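You operate a simulated robot arm through the tools that you are given. There is no shell and no other tool. Be economical: measure what you need, move in short steps, check, and stop when the job is done.

You run a simulated two-armed robot. Do the job below in one go: nothing can be reset, and whatever is moved stays where it is left.

Task
Clip the blue sack's neck and put it in the SACKS tray.
Fine: free the clip lock first and set it to HELD again at the end. Where these are worked on the way, their far stop is far enough and under half their travel is too little: clip lock.

Only the result counts: the job must be done as asked and must still hold three seconds after the hand-in. Knocking over, shifting, dropping, spilling or breaking anything else fails it.

Robot
Two 7-joint arms with fingered hands on one trunk, on a base that drives. Base frame: it is fixed to the floor where the robot stands at the start and does not move with it; the origin is under the middle of the robot, x ahead of it, y to its left, z up; the surface under the hand at the start is at about z = 900. Readings come in mm, degrees, newtons and seconds.
The left shoulder is at the start at [42, 174, 1121], the right one opposite. With the tool pointing down near the work surface each hand reaches from about 300 to 720 mm from the robot's upright axis, wherever it stands, measured 20 degrees to its own side. Places, roughly: clip lock [500, 100, 1000]; inside of the SACKS tray [600, -100, 900]; plate of the clip press [400, 200, 900]. Payload 3.8 kg a hand.
Tool frame (each hand has its own): the origin (TCP) lies between the finger pads and is the grasp point; the fingertips stand 26 mm ahead of it; z points along the fingers, y is the line along which they close. Largest opening 132 mm; the body of the gripper starts 73 mm behind the TCP. The gripper is a hand of 3 fingers: y runs from the thumb to the fingers, the wrist lies at [0, 0, -224] in the tool frame, and closing takes about 1.5 s.
Orientation is told as [roll, pitch, yaw] about the base's x, y, z axes, in that order, counted from this pose: with the fingers straight down and closing along the base's y, the tool's x points along the base's -x, its y along +y and its z along -z.

Tools
- The arms move only by the tool drive_tool. It takes "left_motion", "right_motion" or both (then of equal length, played together; a hand with none holds still); each is a list of rows, each an object of numbers (a shift or turn left out is 0, a gripper value left out holds the last): "dx", "dy", "dz": the shift along the tool's x, y, z in mm; "rx", "ry", "rz": the turn, a rotation vector about the tool's x, y, z in degrees. In form: [{"dx": .., "dy": .., "dz": .., "rx": .., "ry": .., "rz": ..}, ...]. A call has 1 to 8 rows; each row shifts and turns the commanded pose from where the row before left it, along the tool's axes as they then stand. "left_jaw" and "right_jaw" are, for a hand that has rows, the opening, from 0 (shut) to 1 (fully open), set as the call begins (left out, the last holds). Rows are played at 5 a second. More than 50 mm and 8.6 degrees between two rows, or a gripper value outside its range, and nothing of the call is played. Where a pose cannot be reached the arm comes as near as it can. A force on the tool above 40 N (or 10 N above the force at the start of the call, whichever is more), or a blocked arm, ends the call early, and 0.2 s more pass. Each finger travels about 108 mm/s and halts on what it meets, pressing with about 33 N; the grip force reading is that of the motor and also rises with nothing between the fingers. The clock runs only during rows and for 0.2 s after the last one: add rows that do not move to give the fingers time. It gives the time, the measured TCP pose, the force on the tool (base axes), the opening and the grip force at its end, in the units of the frame above (readings bear some noise), with the torque about the TCP (base axes, N m) and any sound that the robot's microphone picked up.
- Cameras (640 x 400 px; columns grow to the right, rows downward): "scene" is now at [197.3, -3.5, 1020.3]; the picture's right is [-0.05, -1.00, 0.00], its down [-0.20, 0.01, -0.98] and it looks along [0.98, -0.05, -0.20] (base axes); focal length 214 px, centre (320, 200). "left" rides on the left gripper at [-62, 3, -92] in its tool frame; the picture's right is [-0.05, -1.00, 0.00], its down [0.83, -0.04, -0.56] and it looks along [0.55, -0.03, 0.83] (tool axes); focal length 230 px, centre (320, 200). "right" rides on the right gripper at [62, 3, -92] in its tool frame; the picture's right is [-0.05, 1.00, 0.00], its down [-0.83, -0.04, -0.56] and it looks along [-0.55, -0.03, 0.83] (tool axes); focal length 230 px, centre (320, 200). There is no depth. A picture from a camera that has moved, and an enlarged one, comes with that camera's place and axes in the base frame and with its lens.
- get_image(camera): a new picture of that camera. The clock stands still meanwhile.
- move_column(by): slides the trunk up (or, below 0, down) by that many mm; the arms and the scene camera ride with it, the base frame stays. It gives what a move gives, with no picture.
- steer(legs): drives the robot by 1 to 6 legs, each [ahead, left, turn to the left] in mm, mm and degrees, along the robot's own axes; the way and the turn of a leg run together, so that a leg with both is an arc; at most 1500 mm and 180 degrees a leg. The arms and the cameras ride along, it lands a little off, and it stops where it bumps. It gives what a move gives.
- curl_fingers(finger1, finger2, thumb_bend, hand): sets how far each is bent, from 0 (flat) to 1 (curled in); at 0.3 the hand is open as for a grip, at 0.7 the pads meet at the TCP. One left out holds its place. A second passes; each finger stops where it meets its share of the squeeze, and holds until it gets a number again. A gripper value or a shape takes the hand back. It gives what a move gives, with no picture; readings hold the bend of each and the force on the fingers (four entries, about 0 where the hand has none), thumb and palm.
- grasp_type(shape, hand): the hand has 3 fingers and takes this shape, open, in about a second: jaw (thumb against the fingers, like two jaws); tri (thumb and two fingers); tip (a fingertip pinch); poke (one finger out to press); point (the index stretched); flat (the hand flat); cup (the hand cupped); fist (a fist). The gripper value then closes the fingers along that shape, each until it touches; the sizes above hold for jaw. It gives what a move gives, with no picture.
- head_to(pan, tilt): turns the head with the scene camera to pan (to the left, within 60 degrees either way) and tilt (down, from -29 to 69), counted from straight ahead of the robot. It gives what a move gives.
- close_up(camera, box): a new picture of the part [left, top, right, bottom] of that camera's present view, enlarged. The clock stands still meanwhile.
- close_job(): hands the job in; it is judged then, once.

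Go step by step. Nothing tells you exact positions but the pictures and the camera data: compare them with the known pose of the tool, close in by small moves and look again before you grip or let go. The budget is 120 turns and 92 pictures, counting those below and the enlarged ones. Unless the task says otherwise, let go and move clear before handing in, and close with one line.

The tools are called after "Call:" by a JSON object that holds its "op" and its "data". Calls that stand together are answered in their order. drive_tool: Moves the arms, as the interface text tells. Its arguments: {"type":"object","properties":{"left_motion":{"type":"array","items":{"type":"object","properties":{"dx":{"type":"number"},"dy":{"type":"number"},"dz":{"type":"number"},"rx":{"type":"number"},"ry":{"type":"number"},"rz":{"type":"number"}}}},"left_jaw":{"type":"number"},"right_motion":{"type":"array","items":{"type":"object","properties":{"dx":{"type":"number"},"dy":{"type":"number"},"dz":{"type":"number"},"rx":{"type":"number"},"ry":{"type":"number"},"rz":{"type":"number"}}}},"right_jaw":{"type":"number"}},"required":[]} The other tools are called the same way: move_column (by) slides the trunk up or down; grasp_type (shape, hand) gives the hand a shape; curl_fingers (finger1, finger2, thumb_bend, hand) moves the fingers one by one; steer (legs) drives the base; head_to (pan, tilt) turns the head that bears the scene camera; get_image (camera) takes a picture; close_up (camera, box) takes an enlarged picture of a part of a camera's view; close_job () hands the job in.

At the start:

```text
clock: 0.0
left_eef_pos: [506.2, 242.6, 1000.5]
left_orientation: [-0.1, 0.0, 0.0]
left_ft_force: [0.0, -0.2, 0.5]
left_moment: [-0.02, -0.02, 0.02]
left_grip_width: 132.1
left_gripper_force: 0.0
left_shape: jaw
left_bend: [0.3, 0.3, 0.3]
left_finger forces: [0.0, 0.0, 0.0, 0.1, 0.0, 0.1]
right_eef_pos: [353.2, -115.7, 999.6]
right_orientation: [0.0, 0.0, -0.1]
right_ft_force: [1.2, 0.7, -0.3]
right_moment: [0.0, 0.02, 0.03]
right_grip_width: 132.1
right_gripper_force: 0.0
right_shape: jaw
right_bend: [0.3, 0.3, 0.3]
right_finger forces: [0.0, 0.0, 0.0, 0.0, 0.1, 0.0]
trunk travel left (down, up): [-425.0, 57.0]
robot x, y, heading: [1.8, 2.9, 0.0]
head pan, tilt: [-2.8, 11.5]
```

scene: 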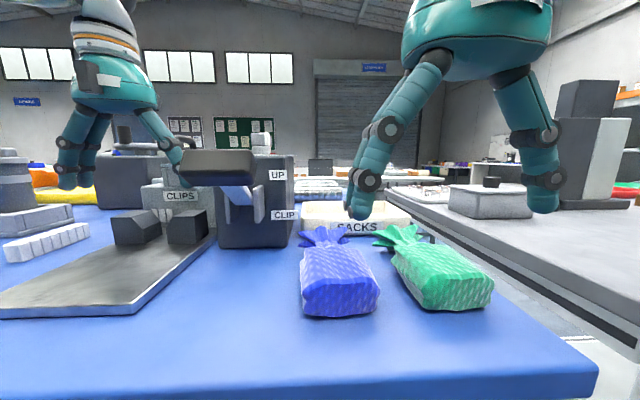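
right: 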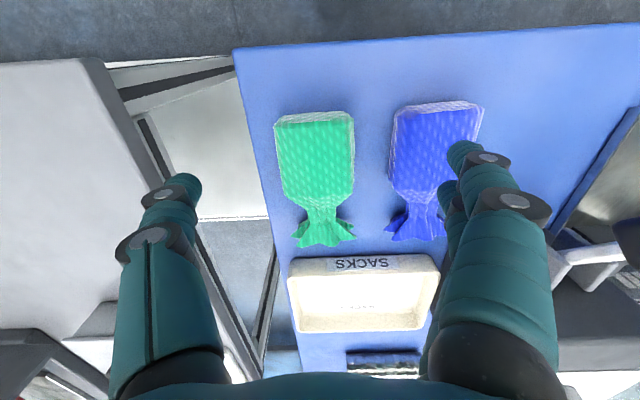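
left: 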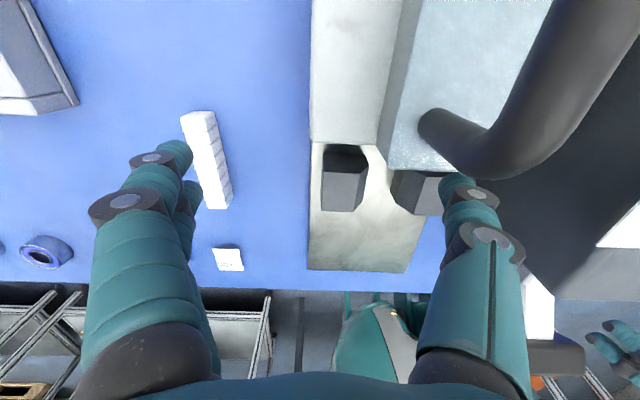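

I see the blue sack right of centre with its neck pointing away, the press on the left with lever labels UP/CLIP, and the SACKS tray behind the sacks. I'll look closer at the press and its lock.

Call:
{"op": "close_up", "data": {"camera": "scene", "box": [100, 120, 320, 260]}}

Call:
{"op": "close_up", "data": {"camera": "left", "box": [160, 0, 640, 300]}}

```text
2.86 times, centred on (210, 190) of scene
camera zoom: at [197.3, -3.5, 1020.3], right [-0.05, -1.0, 0.0], down [-0.2, 0.01, -0.98], along [0.98, -0.05, -0.2], focal length 613 px, centre (634, 229)
```

zoom: 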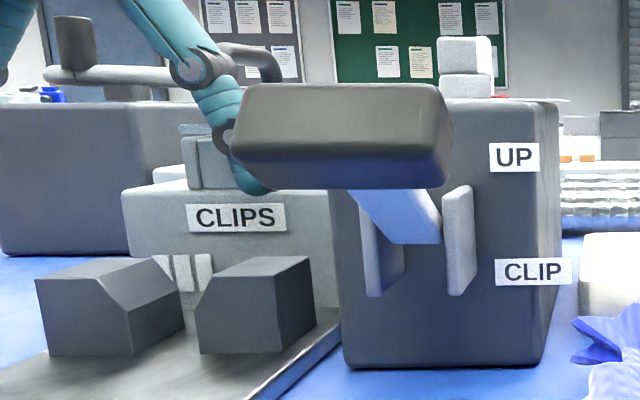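

```text
1.33 times, centred on (400, 150) of left
camera zoom: at [567.9, 245.9, 1091.7], right [0.05, -1.0, 0.0], down [-0.83, -0.04, 0.55], along [-0.55, -0.03, -0.83], focal length 307 px, centre (213, 267)
```

zoom: 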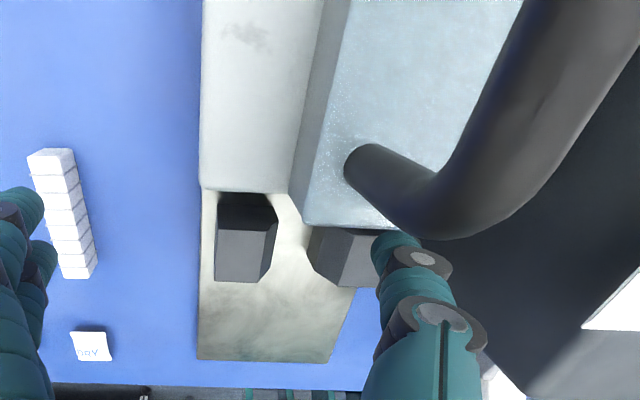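

The lever's paddle hides part of the press, so I can't see the lock yet. I'll raise the left hand and look down from above.

Call:
{"op": "drive_tool", "data": {"left_motion": [{"dz": -40}, {"dz": -40}, {"dz": -40}, {"dz": -40}]}}

Call:
{"op": "get_image", "data": {"camera": "left"}}

Call:
{"op": "get_image", "data": {"camera": "scene"}}

```text
clock: 1.0
left_eef_pos: [504.5, 242.9, 1159.0]
left_orientation: [0.0, -0.1, 0.0]
left_ft_force: [-0.2, -0.1, -0.4]
left_moment: [-0.01, -0.02, -0.01]
left_grip_width: 132.1
left_gripper_force: 0.0
left_shape: jaw
left_bend: [0.3, 0.3, 0.3]
left_finger forces: [0.0, 0.0, 0.1, 0.0, 0.0, 0.0]
right_eef_pos: [353.1, -114.8, 1000.2]
right_orientation: [-0.1, -0.1, -0.1]
right_ft_force: [-0.7, -0.1, -0.4]
right_moment: [0.01, -0.02, 0.02]
right_grip_width: 132.1
right_gripper_force: 0.0
right_shape: jaw
right_bend: [0.3, 0.3, 0.3]
right_finger forces: [0.1, 0.1, 0.0, 0.0, 0.0, 0.0]
trunk travel left (down, up): [-425.0, 57.0]
robot x, y, heading: [4.1, 3.6, -0.1]
head pan, tilt: [-2.8, 11.5]
```

```text
86 pictures are left
camera left: at [566.4, 245.2, 1251.5], right [0.05, -1.0, 0.0], down [-0.83, -0.04, 0.55], along [-0.55, -0.03, -0.83], focal length 230 px, centre (320, 200)
```

left: 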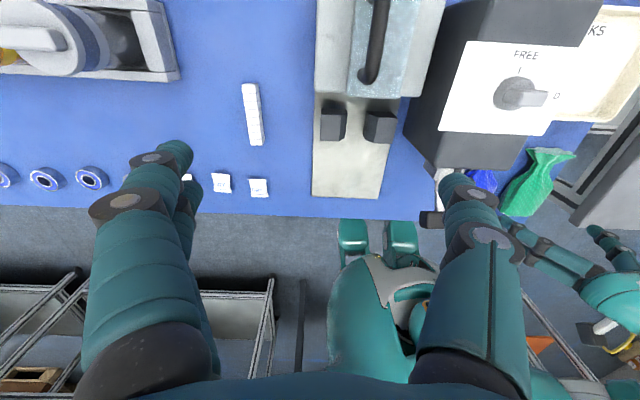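

```text
85 pictures are left
camera scene: at [196.7, -3.9, 1020.5], right [-0.05, -1.0, 0.0], down [-0.2, 0.01, -0.98], along [0.98, -0.05, -0.2], focal length 214 px, centre (320, 200)
```

scene: 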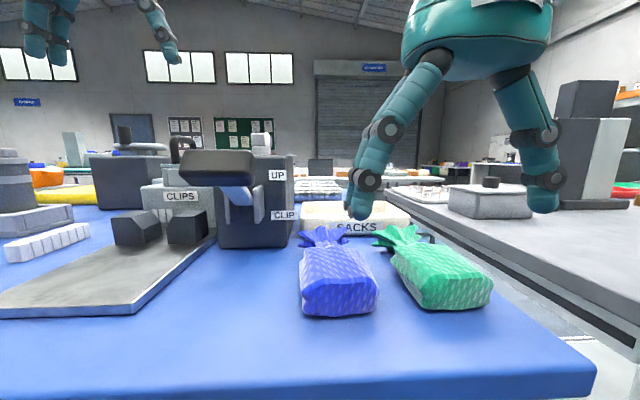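

The clip lock is a rotary knob on top of the press box, marked FREE and HELD. I'll zoom in on it.

Call:
{"op": "close_up", "data": {"camera": "left", "box": [400, 0, 640, 200]}}

Call:
{"op": "close_up", "data": {"camera": "left", "box": [290, 0, 450, 210]}}

```text
2.00 times, centred on (520, 100) of left
camera zoom: at [566.4, 245.2, 1251.5], right [0.05, -1.0, 0.0], down [-0.83, -0.04, 0.55], along [-0.55, -0.03, -0.83], focal length 460 px, centre (-80, 400)
```

zoom: 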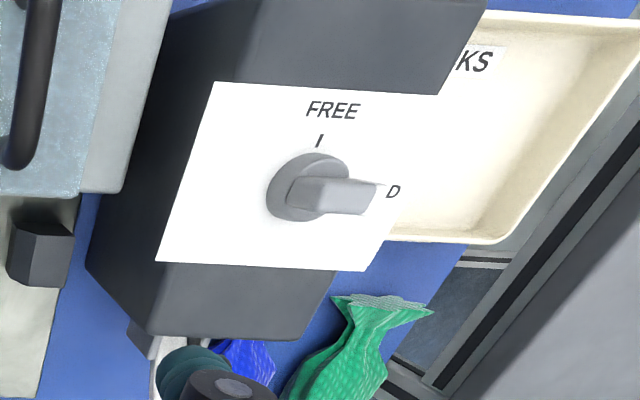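

```text
1.90 times, centred on (370, 105) of left
camera zoom: at [566.4, 245.2, 1251.5], right [0.05, -1.0, 0.0], down [-0.83, -0.04, 0.55], along [-0.55, -0.03, -0.83], focal length 438 px, centre (225, 381)
```

zoom: 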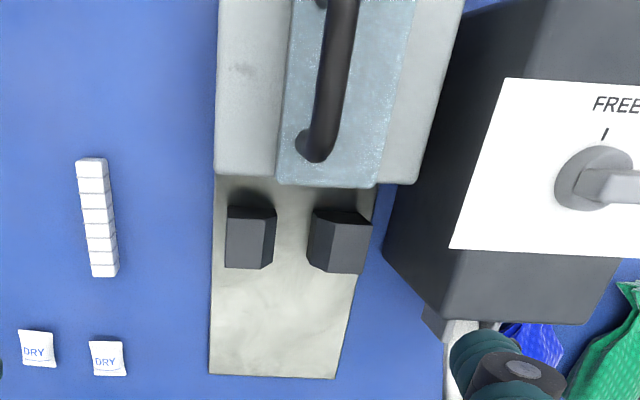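

The knob points to HELD (toward -y), and FREE is toward +x. Next I'll check the magazine front and jaws, and the lever, in detail.

Call:
{"op": "close_up", "data": {"camera": "scene", "box": [100, 170, 220, 250]}}

Call:
{"op": "close_up", "data": {"camera": "scene", "box": [170, 120, 310, 250]}}

Call:
{"op": "close_up", "data": {"camera": "scene", "box": [280, 190, 500, 330]}}

```text
5.00 times, centred on (160, 210) of scene
camera zoom: at [196.7, -3.9, 1020.5], right [-0.05, -1.0, 0.0], down [-0.2, 0.01, -0.98], along [0.98, -0.05, -0.2], focal length 1072 px, centre (1120, 150)
```

zoom: 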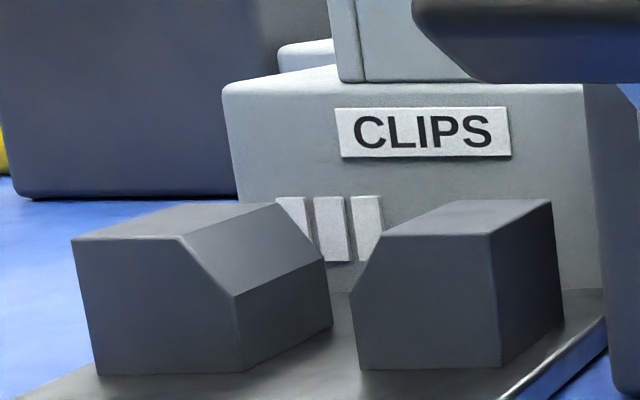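

```text
3.08 times, centred on (240, 185) of scene
camera zoom: at [196.7, -3.9, 1020.5], right [-0.05, -1.0, 0.0], down [-0.2, 0.01, -0.98], along [0.98, -0.05, -0.2], focal length 660 px, centre (566, 246)
```

zoom: 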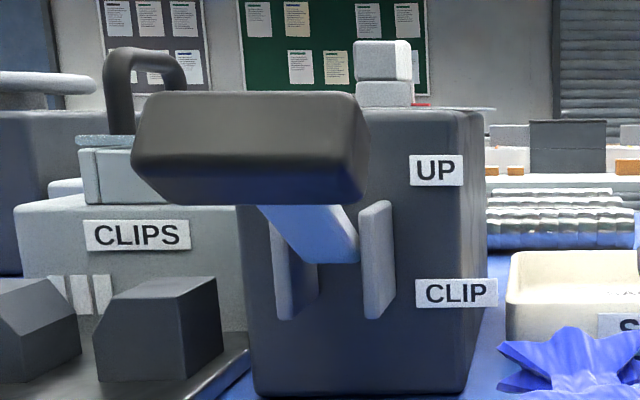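

```text
2.86 times, centred on (390, 260) of scene
camera zoom: at [196.7, -3.9, 1020.5], right [-0.05, -1.0, 0.0], down [-0.2, 0.01, -0.98], along [0.98, -0.05, -0.2], focal length 613 px, centre (120, 29)
```

zoom: 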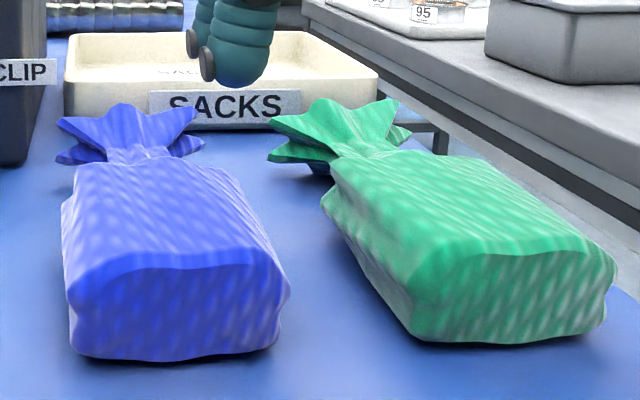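

The magazine window shows three clips, so it is loaded. I put the knob near (542, 74, 1045), the jaw gap near (490, 200), and the sack neck near (430, -25). I'll start by carrying the left hand over the knob and turning it to yaw -90.

Call:
{"op": "drive_tool", "data": {"left_motion": [{"dx": -9, "dy": -42}, {"dx": -9, "dy": -42}, {"dx": -9, "dy": -42}, {"dx": -10, "dy": -42}, {"rz": 8.5}, {"rz": 8.5}, {"rz": 8.5}, {"rz": 8.5}]}}

Call:
{"op": "drive_tool", "data": {"left_motion": [{"rz": 8.5}, {"rz": 8.5}, {"rz": 8.5}, {"rz": 8.5}, {"rz": 8.5}, {"rz": 8.5}, {"rz": 5}]}}

Call:
{"op": "get_image", "data": {"camera": "left"}}

```text
clock: 2.8
left_eef_pos: [543.9, 75.0, 1161.0]
left_orientation: [0.1, -0.1, -34.2]
left_ft_force: [0.6, 0.1, 0.4]
left_moment: [0.02, -0.05, 0.01]
left_grip_width: 132.0
left_gripper_force: 0.0
left_shape: jaw
left_bend: [0.3, 0.3, 0.3]
left_finger forces: [0.0, 0.0, 0.0, 0.0, 0.0, 0.0]
right_eef_pos: [353.7, -114.4, 1001.5]
right_orientation: [-0.1, 0.0, -0.1]
right_ft_force: [-0.2, -0.6, 0.4]
right_moment: [-0.01, 0.01, 0.02]
right_grip_width: 131.9
right_gripper_force: 0.1
right_shape: jaw
right_bend: [0.3, 0.3, 0.3]
right_finger forces: [0.0, 0.0, 0.0, 0.0, 0.1, 0.0]
trunk travel left (down, up): [-425.0, 57.0]
robot x, y, heading: [2.9, 1.6, 0.2]
head pan, tilt: [-2.8, 11.5]
```

```text
clock: 4.4
left_eef_pos: [543.3, 75.8, 1161.6]
left_orientation: [0.0, -0.1, -90.3]
left_ft_force: [0.1, -0.6, 0.2]
left_moment: [0.0, -0.01, -0.03]
left_grip_width: 131.8
left_gripper_force: 0.0
left_shape: jaw
left_bend: [0.3, 0.3, 0.3]
left_finger forces: [0.0, 0.0, 0.1, 0.0, 0.1, 0.1]
right_eef_pos: [354.2, -114.6, 999.2]
right_orientation: [0.0, 0.0, -0.2]
right_ft_force: [-0.1, 0.6, 0.0]
right_moment: [-0.01, 0.01, 0.01]
right_grip_width: 132.0
right_gripper_force: 0.1
right_shape: jaw
right_bend: [0.3, 0.3, 0.3]
right_finger forces: [0.0, 0.1, 0.0, 0.1, 0.0, 0.0]
trunk travel left (down, up): [-425.0, 57.0]
robot x, y, heading: [0.1, -0.8, -0.0]
head pan, tilt: [-2.8, 11.5]
```

```text
79 pictures are left
camera left: at [545.9, 13.5, 1252.6], right [-1.0, -0.05, 0.0], down [-0.04, 0.83, 0.55], along [-0.03, 0.55, -0.83], focal length 230 px, centre (320, 200)
```

left: 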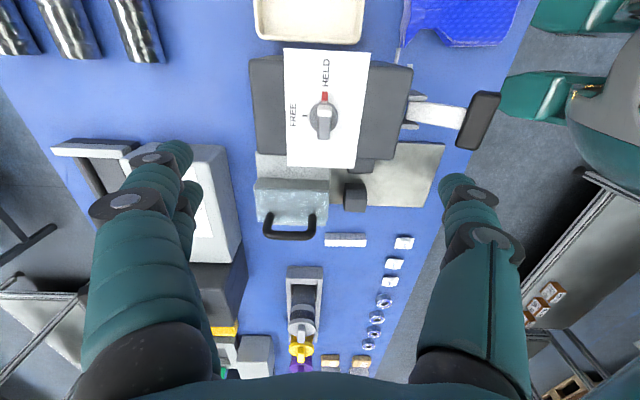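

The camera now faces the knob, whose red pointer is at HELD. I'll zoom in for its exact place.

Call:
{"op": "close_up", "data": {"camera": "left", "box": [230, 40, 510, 215]}}

Call:
{"op": "close_up", "data": {"camera": "left", "box": [280, 60, 370, 160]}}

```text
2.29 times, centred on (370, 128) of left
camera zoom: at [545.9, 13.5, 1252.6], right [-1.0, -0.05, 0.0], down [-0.04, 0.83, 0.55], along [-0.03, 0.55, -0.83], focal length 526 px, centre (206, 366)
```

zoom: 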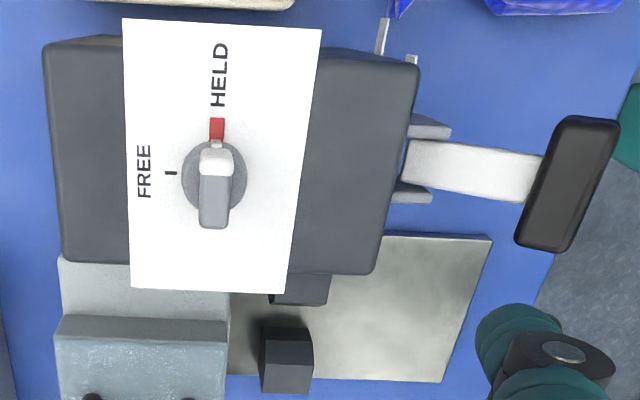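

```text
4.00 times, centred on (325, 110) of left
camera zoom: at [545.9, 13.5, 1252.6], right [-1.0, -0.05, 0.0], down [-0.04, 0.83, 0.55], along [-0.03, 0.55, -0.83], focal length 920 px, centre (300, 560)
```

zoom: 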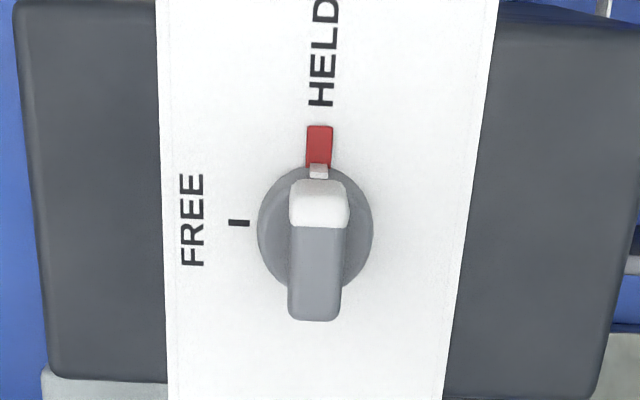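

I triangulate the knob axis at (540, 68.5), with the bar about 30 mm long along y, 14 mm wide and its top at z≈1045. I'll pre-close the hand, centre it and go down in part.

Call:
{"op": "drive_tool", "data": {"left_motion": [{"dx": -7, "dy": -3}, {"dz": 25}, {"dz": 25}, {"dz": 20}, {}], "left_jaw": 0.38}}

Call:
{"op": "get_image", "data": {"camera": "left"}}

Call:
{"op": "close_up", "data": {"camera": "scene", "box": [180, 60, 340, 180]}}

```text
clock: 5.6
left_eef_pos: [540.0, 68.1, 1090.4]
left_orientation: [0.1, -0.2, -90.0]
left_ft_force: [-0.1, 0.0, 0.0]
left_moment: [-0.02, 0.0, -0.01]
left_grip_width: 50.7
left_gripper_force: 0.1
left_shape: jaw
left_bend: [0.73, 0.73, 0.7]
left_finger forces: [0.1, 0.0, 0.1, 0.0, 0.0, 0.0]
right_eef_pos: [354.0, -114.9, 1000.1]
right_orientation: [0.0, 0.0, -0.2]
right_ft_force: [-0.3, 0.3, 1.5]
right_moment: [0.0, 0.03, 0.0]
right_grip_width: 131.9
right_gripper_force: 0.1
right_shape: jaw
right_bend: [0.3, 0.3, 0.3]
right_finger forces: [0.0, 0.0, 0.0, 0.1, 0.0, 0.1]
trunk travel left (down, up): [-425.0, 57.0]
robot x, y, heading: [0.7, 1.7, 0.0]
head pan, tilt: [-2.8, 11.5]
```

```text
76 pictures are left
camera left: at [543.1, 5.8, 1181.8], right [-1.0, -0.05, 0.0], down [-0.04, 0.83, 0.55], along [-0.03, 0.55, -0.83], focal length 230 px, centre (320, 200)
```

left: 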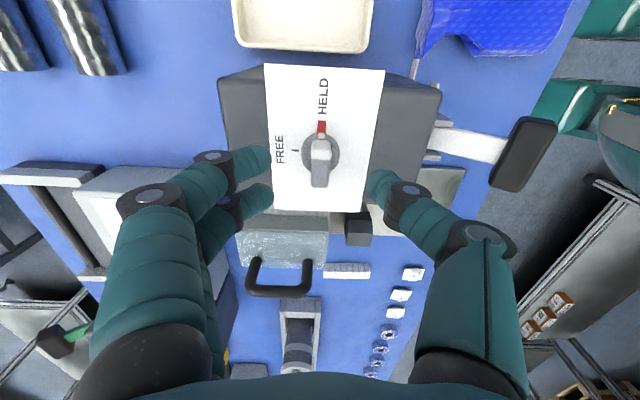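

```text
3.33 times, centred on (260, 120) of scene
camera zoom: at [197.2, -3.6, 1020.4], right [-0.05, -1.0, 0.0], down [-0.2, 0.01, -0.98], along [0.98, -0.05, -0.2], focal length 715 px, centre (520, 467)
```

zoom: 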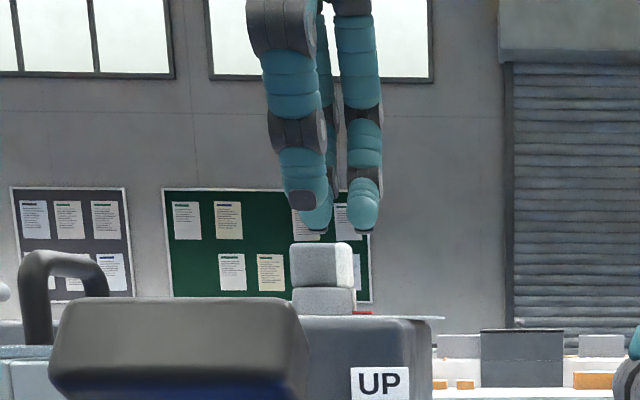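

The fingers straddle the knob, and the scene view puts its top near z 1055 and the disc top near 1037. I'll lower 24 mm and close.

Call:
{"op": "drive_tool", "data": {"left_motion": [{"dz": 8}, {"dz": 8}, {"dz": 8}]}}

Call:
{"op": "drive_tool", "data": {"left_motion": [{}, {}, {}, {}, {}, {}, {}], "left_jaw": 0}}

Call:
{"op": "get_image", "data": {"camera": "left"}}

```text
clock: 6.4
left_eef_pos: [539.4, 67.3, 1066.7]
left_orientation: [0.0, -0.1, -90.0]
left_ft_force: [-0.3, 0.2, -0.1]
left_moment: [0.03, 0.0, 0.02]
left_grip_width: 50.5
left_gripper_force: 0.0
left_shape: jaw
left_bend: [0.73, 0.73, 0.7]
left_finger forces: [0.0, 0.1, 0.1, 0.0, 0.0, 0.0]
right_eef_pos: [354.1, -114.0, 999.3]
right_orientation: [0.0, 0.0, -0.1]
right_ft_force: [0.0, 0.2, -0.2]
right_moment: [-0.03, 0.01, 0.03]
right_grip_width: 131.7
right_gripper_force: 0.1
right_shape: jaw
right_bend: [0.3, 0.3, 0.3]
right_finger forces: [0.1, 0.0, 0.1, 0.1, 0.0, 0.1]
trunk travel left (down, up): [-425.0, 57.0]
robot x, y, heading: [2.7, 0.4, -0.1]
head pan, tilt: [-2.8, 11.5]
```

```text
clock: 8.0
left_eef_pos: [539.7, 67.3, 1067.2]
left_orientation: [0.1, -0.2, -90.0]
left_ft_force: [-0.9, -0.2, -3.7]
left_moment: [-0.04, -0.01, -0.03]
left_grip_width: 6.2
left_gripper_force: 32.8
left_shape: jaw
left_bend: [0.71, 0.71, 0.7]
left_finger forces: [14.4, 14.2, 0.1, 0.0, 29.7, 0.0]
right_eef_pos: [353.6, -114.7, 999.3]
right_orientation: [0.0, 0.0, -0.1]
right_ft_force: [0.2, 0.1, -0.2]
right_moment: [0.02, 0.01, -0.02]
right_grip_width: 132.0
right_gripper_force: 0.0
right_shape: jaw
right_bend: [0.3, 0.3, 0.3]
right_finger forces: [0.0, 0.0, 0.0, 0.0, 0.0, 0.1]
trunk travel left (down, up): [-425.0, 57.0]
robot x, y, heading: [0.6, 3.5, -0.2]
head pan, tilt: [-2.8, 11.5]
```

```text
74 pictures are left
camera left: at [543.3, 6.2, 1157.5], right [-1.0, -0.05, 0.0], down [-0.04, 0.83, 0.55], along [-0.03, 0.55, -0.83], focal length 230 px, centre (320, 200)
```

left: 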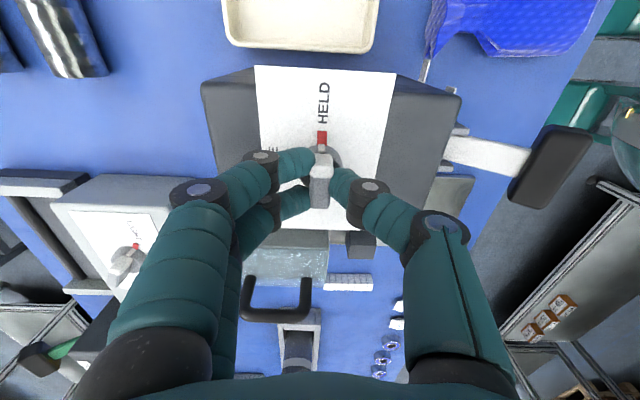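

The knob bar is gripped. I'll turn it by +90° about vertical, toward FREE.

Call:
{"op": "drive_tool", "data": {"left_motion": [{"rz": -8}, {"rz": -8}, {"rz": -8}, {"rz": -8}, {"rz": -8}]}}

Call:
{"op": "get_image", "data": {"camera": "left"}}

```text
clock: 9.2
left_eef_pos: [541.6, 67.7, 1066.3]
left_orientation: [0.0, -0.1, -49.8]
left_ft_force: [3.4, 1.4, -3.6]
left_moment: [0.02, -0.08, 0.0]
left_grip_width: 5.9
left_gripper_force: 32.9
left_shape: jaw
left_bend: [0.71, 0.71, 0.7]
left_finger forces: [16.4, 16.3, 0.1, 0.1, 28.8, 0.0]
right_eef_pos: [355.2, -114.4, 1000.1]
right_orientation: [0.1, -0.1, 0.0]
right_ft_force: [-0.6, -0.3, -0.5]
right_moment: [-0.02, 0.01, -0.01]
right_grip_width: 131.8
right_gripper_force: 0.1
right_shape: jaw
right_bend: [0.3, 0.3, 0.3]
right_finger forces: [0.0, 0.0, 0.1, 0.0, 0.0, 0.1]
trunk travel left (down, up): [-425.0, 57.0]
robot x, y, heading: [2.9, 4.4, -0.1]
head pan, tilt: [-2.8, 11.5]
```

```text
73 pictures are left
camera left: at [583.3, 23.4, 1157.5], right [-0.73, -0.68, 0.0], down [-0.57, 0.61, 0.55], along [-0.38, 0.4, -0.83], focal length 230 px, centre (320, 200)
```

left: 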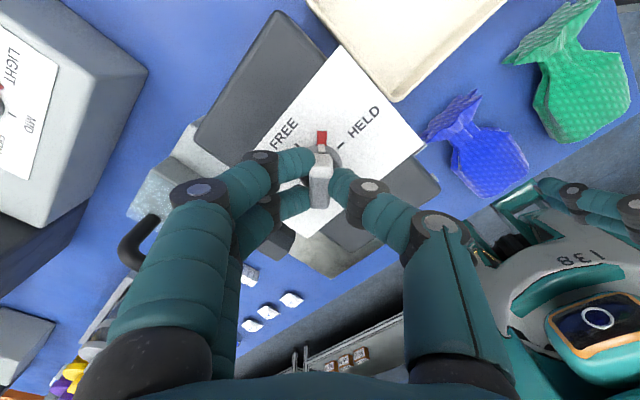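

The knob follows the hand. I'll finish the turn.

Call:
{"op": "drive_tool", "data": {"left_motion": [{"rz": -8.5}, {"rz": -8.5}, {"rz": -8.5}, {"rz": -8.5}, {"rz": -8.5}, {"rz": -7.5}, {}]}}

Call:
{"op": "get_image", "data": {"camera": "left"}}

```text
clock: 10.8
left_eef_pos: [541.3, 70.4, 1066.5]
left_orientation: [-0.1, -0.1, 0.2]
left_ft_force: [11.3, 9.5, 1.8]
left_moment: [0.22, -0.2, -0.03]
left_grip_width: 6.1
left_gripper_force: 33.2
left_shape: jaw
left_bend: [0.71, 0.71, 0.7]
left_finger forces: [18.5, 18.4, 0.1, 0.0, 28.2, 0.0]
right_eef_pos: [354.3, -113.8, 999.4]
right_orientation: [0.0, 0.0, -0.1]
right_ft_force: [-1.3, 0.6, -0.6]
right_moment: [0.01, -0.04, 0.01]
right_grip_width: 132.2
right_gripper_force: 0.0
right_shape: jaw
right_bend: [0.3, 0.3, 0.3]
right_finger forces: [0.0, 0.0, 0.0, 0.0, 0.1, 0.2]
trunk travel left (down, up): [-425.0, 57.0]
robot x, y, heading: [2.3, -0.4, 0.1]
head pan, tilt: [-2.8, 11.5]
```

```text
72 pictures are left
camera left: at [602.9, 72.9, 1157.3], right [0.06, -1.0, 0.0], down [-0.83, -0.04, 0.55], along [-0.55, -0.03, -0.83], focal length 230 px, centre (320, 200)
```

left: 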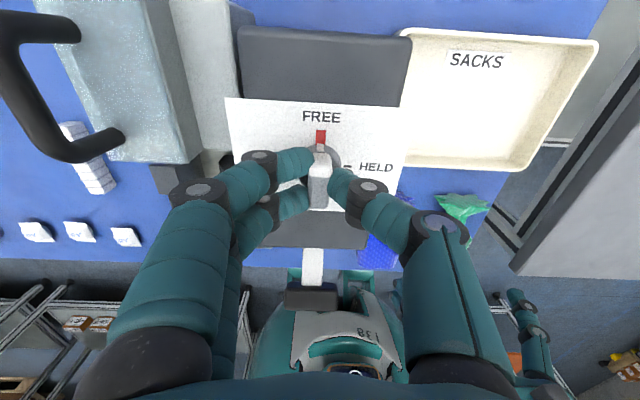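

The pointer is now at FREE. I'll open a little, lift clear and look.

Call:
{"op": "drive_tool", "data": {"left_motion": [{}, {}, {}, {}], "left_jaw": 0.38}}

Call:
{"op": "drive_tool", "data": {"left_motion": [{"dz": -30}, {"dz": -40}, {"dz": -40}]}}

Call:
{"op": "get_image", "data": {"camera": "left"}}

Call:
{"op": "get_image", "data": {"camera": "scene"}}

```text
clock: 11.8
left_eef_pos: [539.4, 68.6, 1066.4]
left_orientation: [-0.1, -0.1, -0.2]
left_ft_force: [0.6, -0.1, -0.7]
left_moment: [-0.03, 0.01, -0.03]
left_grip_width: 49.7
left_gripper_force: 0.0
left_shape: jaw
left_bend: [0.74, 0.74, 0.7]
left_finger forces: [0.0, 0.0, 0.1, 0.0, 0.0, 0.0]
right_eef_pos: [354.1, -114.4, 1000.6]
right_orientation: [0.0, 0.0, -0.1]
right_ft_force: [0.1, -0.4, 0.7]
right_moment: [0.0, 0.0, -0.02]
right_grip_width: 132.0
right_gripper_force: 0.0
right_shape: jaw
right_bend: [0.3, 0.3, 0.3]
right_finger forces: [0.0, 0.0, 0.1, 0.0, 0.0, 0.0]
trunk travel left (down, up): [-425.0, 57.0]
robot x, y, heading: [-1.5, 2.6, 0.1]
head pan, tilt: [-2.8, 11.5]
```

```text
clock: 12.6
left_eef_pos: [538.6, 69.8, 1178.5]
left_orientation: [0.0, -0.1, 0.0]
left_ft_force: [-0.1, 0.0, 0.0]
left_moment: [-0.05, 0.0, 0.0]
left_grip_width: 49.9
left_gripper_force: 0.1
left_shape: jaw
left_bend: [0.74, 0.74, 0.7]
left_finger forces: [0.0, 0.1, 0.0, 0.1, 0.1, 0.1]
right_eef_pos: [353.9, -114.3, 1001.0]
right_orientation: [0.0, -0.1, -0.1]
right_ft_force: [-0.5, 0.0, 0.5]
right_moment: [-0.01, -0.04, 0.0]
right_grip_width: 131.9
right_gripper_force: 0.1
right_shape: jaw
right_bend: [0.3, 0.3, 0.3]
right_finger forces: [0.1, 0.1, 0.0, 0.0, 0.0, 0.0]
trunk travel left (down, up): [-425.0, 57.0]
robot x, y, heading: [2.1, -2.2, 0.2]
head pan, tilt: [-2.8, 11.5]
```

```text
71 pictures are left
camera left: at [600.7, 72.0, 1269.5], right [0.05, -1.0, 0.0], down [-0.83, -0.04, 0.55], along [-0.55, -0.03, -0.83], focal length 230 px, centre (320, 200)
```

left: 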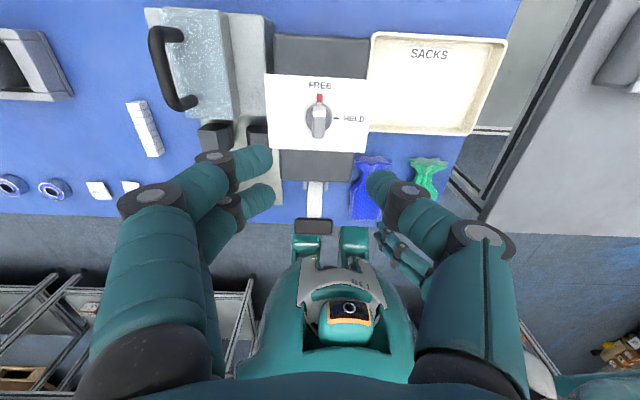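

```text
70 pictures are left
camera scene: at [196.7, -3.8, 1020.5], right [-0.05, -1.0, 0.0], down [-0.2, 0.01, -0.98], along [0.98, -0.05, -0.2], focal length 214 px, centre (320, 200)
```

scene: 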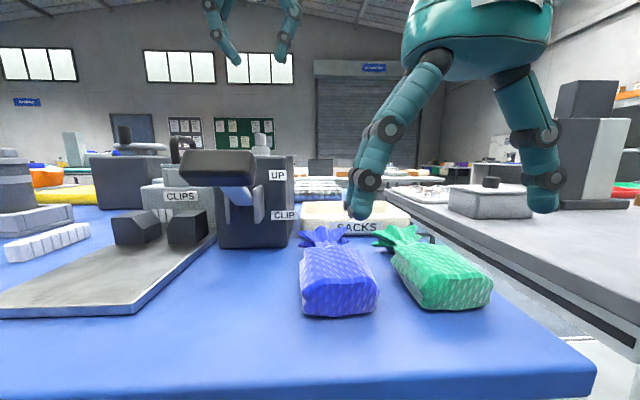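

FREE is set. The right hand is in the way of the sack, so I'll pull it off to the right. The left hand goes high toward the sack meanwhile.

Call:
{"op": "drive_tool", "data": {"right_motion": [{"dz": -40}, {"dy": -45}, {"dy": -45}, {"dy": -45}, {"dy": -45}], "left_motion": [{"dx": 40, "dy": -20}, {"dx": 40, "dy": -20}, {"dx": 40, "dy": -20}, {"dx": 40, "dy": -20}, {"dx": 26, "dy": -15}], "left_jaw": 0.8}}

Call:
{"op": "get_image", "data": {"camera": "left"}}

Call:
{"op": "get_image", "data": {"camera": "right"}}

```text
clock: 13.8
left_eef_pos: [353.3, -27.9, 1179.0]
left_orientation: [-0.1, -0.1, 0.0]
left_ft_force: [-0.2, -0.8, 0.7]
left_moment: [0.04, -0.06, 0.02]
left_grip_width: 105.1
left_gripper_force: 0.1
left_shape: jaw
left_bend: [0.59, 0.59, 0.56]
left_finger forces: [0.0, 0.0, 0.0, 0.0, 0.0, 0.1]
right_eef_pos: [354.4, -296.3, 1040.1]
right_orientation: [-0.1, -0.1, 0.1]
right_ft_force: [-0.2, 0.0, -0.3]
right_moment: [0.04, 0.0, 0.02]
right_grip_width: 131.9
right_gripper_force: 0.2
right_shape: jaw
right_bend: [0.3, 0.3, 0.3]
right_finger forces: [0.0, 0.0, 0.0, 0.0, 0.1, 0.0]
trunk travel left (down, up): [-425.0, 57.0]
robot x, y, heading: [3.4, -0.1, -0.1]
head pan, tilt: [-2.8, 11.5]
```

```text
69 pictures are left
camera left: at [414.6, -24.1, 1269.5], right [0.05, -1.0, 0.0], down [-0.83, -0.04, 0.55], along [-0.55, -0.03, -0.83], focal length 230 px, centre (320, 200)
```

left: 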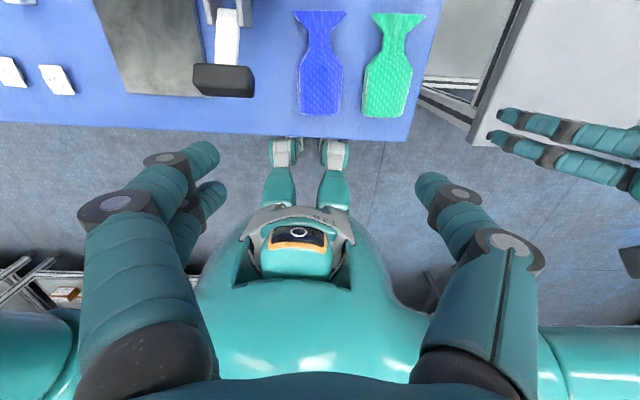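

```text
68 pictures are left
camera right: at [292.7, -293.6, 1133.5], right [0.05, 1.0, 0.0], down [0.83, -0.04, 0.56], along [0.56, -0.03, -0.83], focal length 230 px, centre (320, 200)
```

right: 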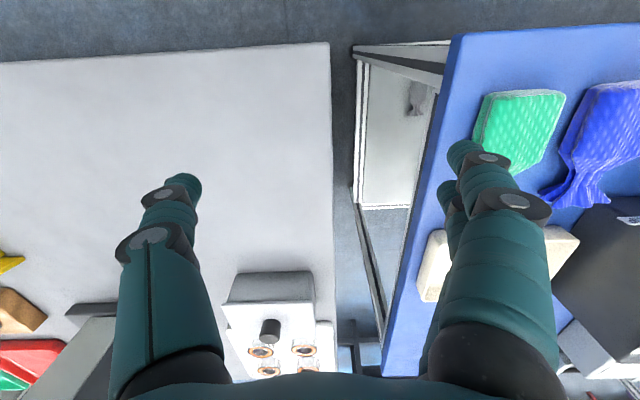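

Call:
{"op": "close_up", "data": {"camera": "left", "box": [180, 0, 440, 140]}}

```text
2.46 times, centred on (310, 70) of left
camera zoom: at [414.6, -24.1, 1269.5], right [0.05, -1.0, 0.0], down [-0.83, -0.04, 0.55], along [-0.55, -0.03, -0.83], focal length 566 px, centre (345, 520)
```

zoom: 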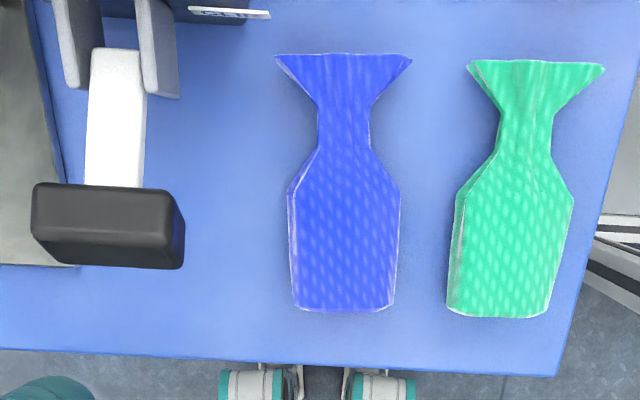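

The blue sack runs from (332, -28) to its neck at about (422, -25), 60 mm wide, with a narrow gap to the green sack. I'll set the opening to about 76 mm and lower to 60 mm above the grasp to check.

Call:
{"op": "drive_tool", "data": {"left_motion": [{"dy": 1, "dz": 40}, {"dz": 45}, {"dz": 45}, {"dz": 45}, {}], "left_jaw": 0.58}}

Call:
{"op": "get_image", "data": {"camera": "left"}}

Call:
{"op": "get_image", "data": {"camera": "scene"}}

```text
clock: 15.0
left_eef_pos: [354.5, -29.0, 999.2]
left_orientation: [-0.1, -0.1, 0.0]
left_ft_force: [0.6, -0.8, 0.1]
left_moment: [0.0, 0.01, -0.01]
left_grip_width: 76.8
left_gripper_force: 0.1
left_shape: jaw
left_bend: [0.71, 0.71, 0.7]
left_finger forces: [0.0, 0.1, 0.0, 0.0, 0.0, 0.0]
right_eef_pos: [356.0, -294.6, 1039.5]
right_orientation: [0.0, 0.1, -0.1]
right_ft_force: [-0.7, -0.6, 0.2]
right_moment: [-0.03, 0.02, -0.01]
right_grip_width: 131.8
right_gripper_force: 0.1
right_shape: jaw
right_bend: [0.3, 0.3, 0.3]
right_finger forces: [0.0, 0.0, 0.0, 0.1, 0.0, 0.1]
trunk travel left (down, up): [-425.0, 57.0]
robot x, y, heading: [-0.8, 1.8, -0.3]
head pan, tilt: [-2.8, 11.5]
```

```text
66 pictures are left
camera left: at [415.3, -24.9, 1091.8], right [0.05, -1.0, 0.0], down [-0.83, -0.04, 0.55], along [-0.55, -0.03, -0.83], focal length 230 px, centre (320, 200)
```

left: 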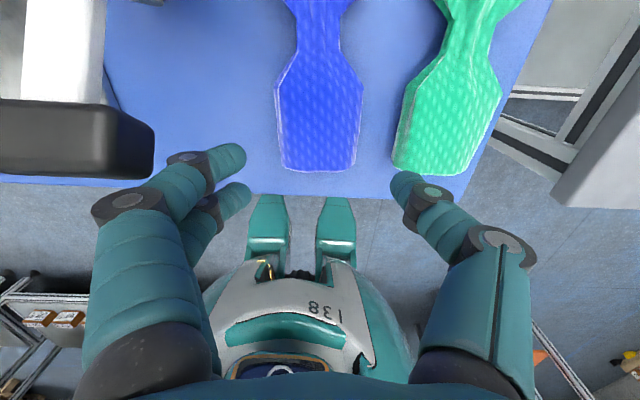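

```text
65 pictures are left
camera scene: at [197.1, -3.6, 1020.4], right [-0.05, -1.0, 0.0], down [-0.2, 0.01, -0.98], along [0.98, -0.05, -0.2], focal length 214 px, centre (320, 200)
```

scene: 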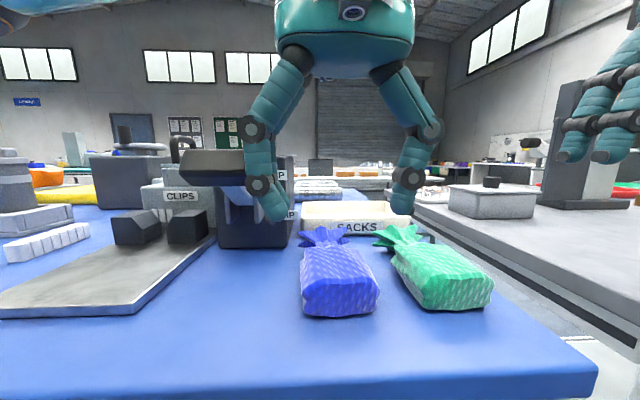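

The thumb would pass close to the green sack, so I'll narrow to 70 mm and go down most of the way, then look.

Call:
{"op": "drive_tool", "data": {"left_motion": [{"dy": 2}, {"dz": 15}, {"dz": 15}, {"dz": 10}], "left_jaw": 0.53}}

Call:
{"op": "get_image", "data": {"camera": "left"}}

Call:
{"op": "close_up", "data": {"camera": "scene", "box": [220, 160, 500, 335]}}

```text
clock: 16.0
left_eef_pos: [354.6, -24.8, 961.8]
left_orientation: [-0.1, -0.2, 0.0]
left_ft_force: [0.7, 0.6, -0.2]
left_moment: [0.0, 0.01, 0.01]
left_grip_width: 70.4
left_gripper_force: 0.1
left_shape: jaw
left_bend: [0.72, 0.72, 0.7]
left_finger forces: [0.0, 0.0, 0.1, 0.0, 0.1, 0.1]
right_eef_pos: [356.1, -294.8, 1038.8]
right_orientation: [0.0, 0.0, -0.1]
right_ft_force: [0.2, 0.1, 0.1]
right_moment: [-0.02, 0.0, 0.0]
right_grip_width: 132.2
right_gripper_force: 0.0
right_shape: jaw
right_bend: [0.3, 0.3, 0.3]
right_finger forces: [0.0, 0.1, 0.0, 0.1, 0.0, 0.0]
trunk travel left (down, up): [-425.0, 57.0]
robot x, y, heading: [-0.6, -3.1, -0.1]
head pan, tilt: [-2.8, 11.5]
```

```text
64 pictures are left
camera left: at [415.9, -21.5, 1052.4], right [0.05, -1.0, 0.0], down [-0.83, -0.04, 0.55], along [-0.55, -0.03, -0.83], focal length 230 px, centre (320, 200)
```

left: 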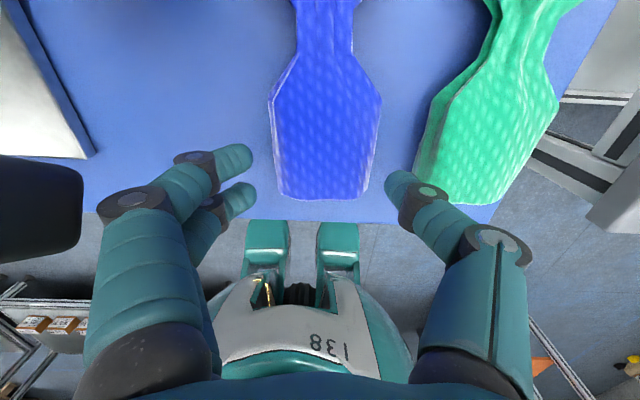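

```text
2.29 times, centred on (360, 248) of scene
camera zoom: at [197.4, -3.4, 1020.3], right [-0.05, -1.0, 0.0], down [-0.2, 0.01, -0.98], along [0.98, -0.05, -0.2], focal length 490 px, centre (229, 91)
```

zoom: 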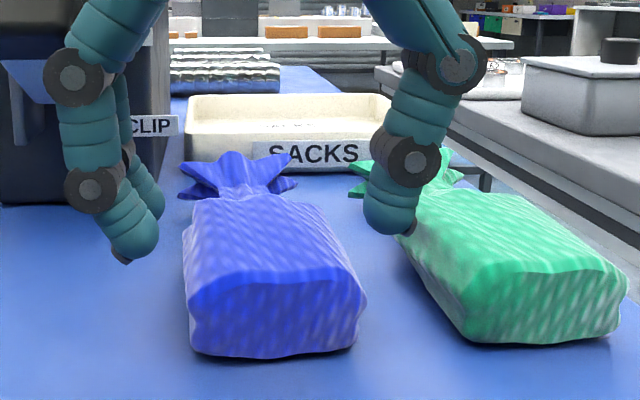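

The tips straddle the blue sack with room to the green one. I'll go down to z≈931 and close.

Call:
{"op": "drive_tool", "data": {"left_motion": [{"dy": -1, "dz": 11}, {"dz": 10}, {"dz": 10}]}}

Call:
{"op": "get_image", "data": {"camera": "left"}}

```text
clock: 16.8
left_eef_pos: [354.5, -25.7, 930.4]
left_orientation: [-0.2, -0.1, 0.0]
left_ft_force: [0.4, 0.6, 0.0]
left_moment: [0.0, -0.02, -0.02]
left_grip_width: 70.5
left_gripper_force: 0.1
left_shape: jaw
left_bend: [0.72, 0.72, 0.7]
left_finger forces: [0.0, 0.1, 0.1, 0.0, 0.1, 0.0]
right_eef_pos: [354.9, -295.0, 1039.1]
right_orientation: [0.0, -0.1, -0.1]
right_ft_force: [0.2, 0.7, -0.6]
right_moment: [0.02, -0.02, -0.02]
right_grip_width: 132.1
right_gripper_force: 0.1
right_shape: jaw
right_bend: [0.3, 0.3, 0.3]
right_finger forces: [0.0, 0.0, 0.1, 0.1, 0.0, 0.0]
trunk travel left (down, up): [-425.0, 57.0]
robot x, y, heading: [-0.9, -0.8, -0.2]
head pan, tilt: [-2.8, 11.5]
```

```text
62 pictures are left
camera left: at [416.0, -22.3, 1021.6], right [0.05, -1.0, 0.0], down [-0.83, -0.04, 0.55], along [-0.55, -0.03, -0.83], focal length 230 px, centre (320, 200)
```

left: 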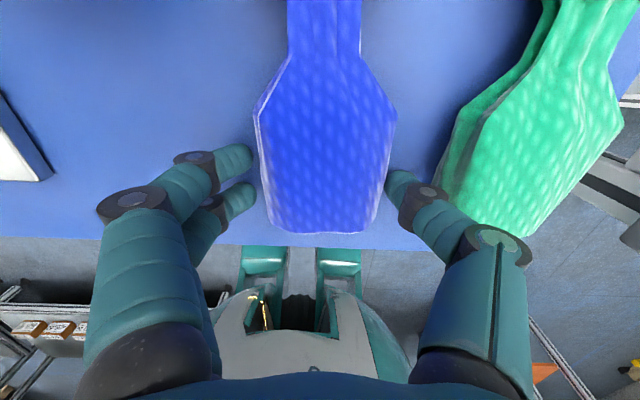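

The hand is well placed. I'll close on the sack and lift it slightly.

Call:
{"op": "drive_tool", "data": {"left_motion": [{}, {}, {}, {}, {}, {}], "left_jaw": 0}}

Call:
{"op": "drive_tool", "data": {"left_motion": [{"dz": -15}, {"dz": -20}, {"dz": -25}]}}

Call:
{"op": "get_image", "data": {"camera": "left"}}

Call:
{"op": "get_image", "data": {"camera": "scene"}}

```text
clock: 18.2
left_eef_pos: [353.6, -25.7, 930.9]
left_orientation: [-0.1, -0.1, -0.1]
left_ft_force: [0.4, 1.0, -0.8]
left_moment: [-0.02, -0.03, 0.02]
left_grip_width: 47.6
left_gripper_force: 32.7
left_shape: jaw
left_bend: [0.74, 0.73, 0.7]
left_finger forces: [14.9, 15.3, 0.1, 0.0, 29.9, 0.0]
right_eef_pos: [356.1, -295.6, 1038.4]
right_orientation: [0.1, 0.0, 0.0]
right_ft_force: [0.0, 0.3, -0.6]
right_moment: [0.0, -0.02, 0.03]
right_grip_width: 132.1
right_gripper_force: 0.0
right_shape: jaw
right_bend: [0.3, 0.3, 0.3]
right_finger forces: [0.0, 0.0, 0.0, 0.1, 0.0, 0.1]
trunk travel left (down, up): [-425.0, 57.0]
robot x, y, heading: [-1.2, -1.1, -0.2]
head pan, tilt: [-2.8, 11.5]
```

```text
clock: 19.0
left_eef_pos: [354.1, -24.0, 991.4]
left_orientation: [-0.1, -0.1, 0.0]
left_ft_force: [0.5, 0.1, -0.8]
left_moment: [0.01, 0.0, 0.01]
left_grip_width: 47.4
left_gripper_force: 33.0
left_shape: jaw
left_bend: [0.74, 0.73, 0.7]
left_finger forces: [14.7, 15.2, 0.0, 0.0, 30.0, 0.0]
right_eef_pos: [355.1, -296.0, 1040.2]
right_orientation: [0.0, 0.0, -0.2]
right_ft_force: [-0.1, -0.1, -0.2]
right_moment: [-0.03, 0.02, -0.01]
right_grip_width: 131.8
right_gripper_force: 0.1
right_shape: jaw
right_bend: [0.3, 0.3, 0.3]
right_finger forces: [0.0, 0.0, 0.0, 0.0, 0.1, 0.0]
trunk travel left (down, up): [-425.0, 57.0]
robot x, y, heading: [3.2, -1.2, -0.0]
head pan, tilt: [-2.8, 11.5]
```

```text
61 pictures are left
camera left: at [415.8, -21.2, 1082.8], right [0.05, -1.0, 0.0], down [-0.83, -0.04, 0.55], along [-0.55, -0.03, -0.83], focal length 230 px, centre (320, 200)
```

left: 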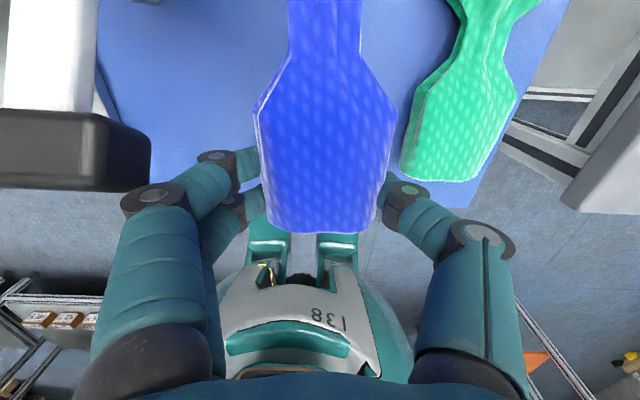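

```text
60 pictures are left
camera scene: at [197.2, -3.6, 1020.4], right [-0.05, -1.0, 0.0], down [-0.2, 0.01, -0.98], along [0.98, -0.05, -0.2], focal length 214 px, centre (320, 200)
```

scene: 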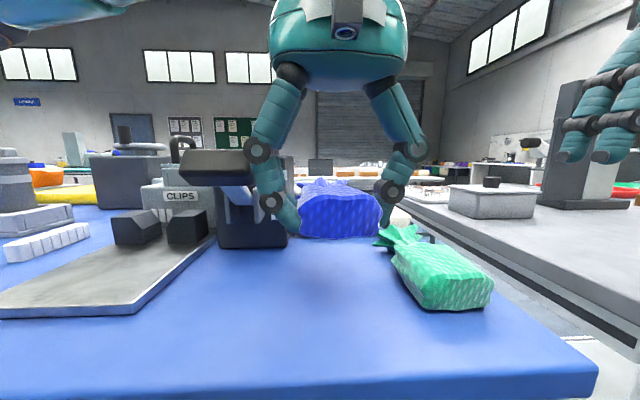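

The sack is held firmly and level, with its neck about 68 mm ahead of the TCP. I'll raise it above the lever and bring it over the plate in front of the jaws.

Call:
{"op": "drive_tool", "data": {"left_motion": [{"dz": -35}, {"dz": -35}, {"dz": -30}, {"dy": 43}, {"dy": 43}, {"dy": 43}, {"dy": 43}, {"dy": 44}]}}

Call:
{"op": "drive_tool", "data": {"left_motion": [{"dx": -30}, {"dx": -26}, {"dz": 30}, {}]}}

Call:
{"op": "get_image", "data": {"camera": "left"}}

Call:
{"op": "get_image", "data": {"camera": "scene"}}

```text
clock: 20.8
left_eef_pos: [354.5, 193.4, 1090.0]
left_orientation: [0.0, -0.2, 0.0]
left_ft_force: [-0.4, 0.4, -1.2]
left_moment: [-0.02, 0.01, -0.01]
left_grip_width: 47.4
left_gripper_force: 32.9
left_shape: jaw
left_bend: [0.74, 0.73, 0.7]
left_finger forces: [14.9, 15.4, 0.0, 0.0, 30.3, 0.0]
right_eef_pos: [355.7, -294.5, 1040.5]
right_orientation: [-0.1, -0.1, 0.0]
right_ft_force: [-0.3, -0.7, 0.5]
right_moment: [-0.01, -0.02, -0.04]
right_grip_width: 131.7
right_gripper_force: 0.1
right_shape: jaw
right_bend: [0.3, 0.3, 0.3]
right_finger forces: [0.0, 0.0, 0.0, 0.0, 0.0, 0.1]
trunk travel left (down, up): [-425.0, 57.0]
robot x, y, heading: [-3.2, 2.0, 0.1]
head pan, tilt: [-2.8, 11.5]
```

```text
clock: 21.8
left_eef_pos: [409.5, 191.1, 1058.2]
left_orientation: [-0.1, -0.2, 0.0]
left_ft_force: [0.3, 0.3, -2.3]
left_moment: [-0.03, 0.03, 0.01]
left_grip_width: 47.2
left_gripper_force: 32.6
left_shape: jaw
left_bend: [0.74, 0.73, 0.7]
left_finger forces: [14.8, 15.3, 0.1, 0.0, 30.2, 0.0]
right_eef_pos: [354.5, -295.9, 1039.3]
right_orientation: [-0.1, 0.0, -0.1]
right_ft_force: [0.3, 0.3, 0.6]
right_moment: [0.02, -0.04, 0.02]
right_grip_width: 131.8
right_gripper_force: 0.2
right_shape: jaw
right_bend: [0.3, 0.3, 0.3]
right_finger forces: [0.0, 0.0, 0.1, 0.0, 0.0, 0.0]
trunk travel left (down, up): [-425.0, 57.0]
robot x, y, heading: [-0.6, -3.8, -0.1]
head pan, tilt: [-2.8, 11.5]
```

```text
59 pictures are left
camera left: at [471.3, 193.8, 1149.5], right [0.05, -1.0, 0.0], down [-0.83, -0.04, 0.55], along [-0.55, -0.03, -0.83], focal length 230 px, centre (320, 200)
```

left: 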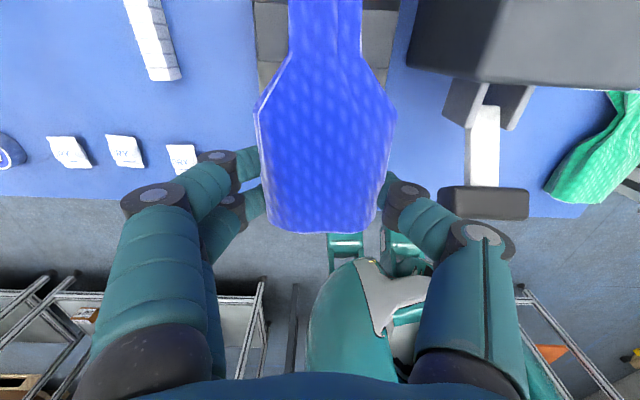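

```text
58 pictures are left
camera scene: at [197.3, -3.7, 1020.3], right [-0.05, -1.0, 0.0], down [-0.2, 0.01, -0.98], along [0.98, -0.05, -0.2], focal length 214 px, centre (320, 200)
```

scene: 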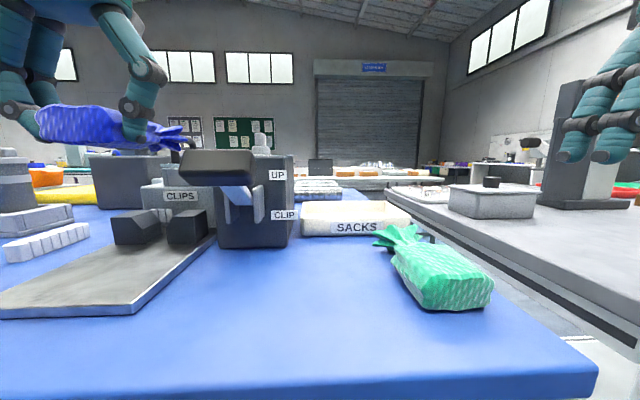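

The neck is almost lined up with the jaw gap. I'll zoom in to measure the offset.

Call:
{"op": "close_up", "data": {"camera": "left", "box": [220, 0, 420, 125]}}

```text
3.20 times, centred on (320, 62) of left
camera zoom: at [471.3, 193.8, 1149.5], right [0.05, -1.0, 0.0], down [-0.83, -0.04, 0.55], along [-0.55, -0.03, -0.83], focal length 736 px, centre (320, 640)
```

zoom: 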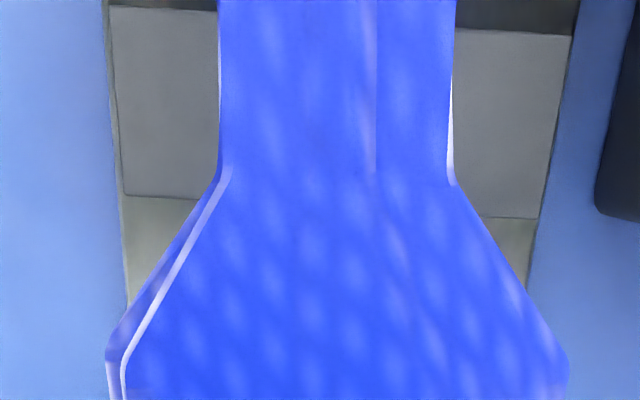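

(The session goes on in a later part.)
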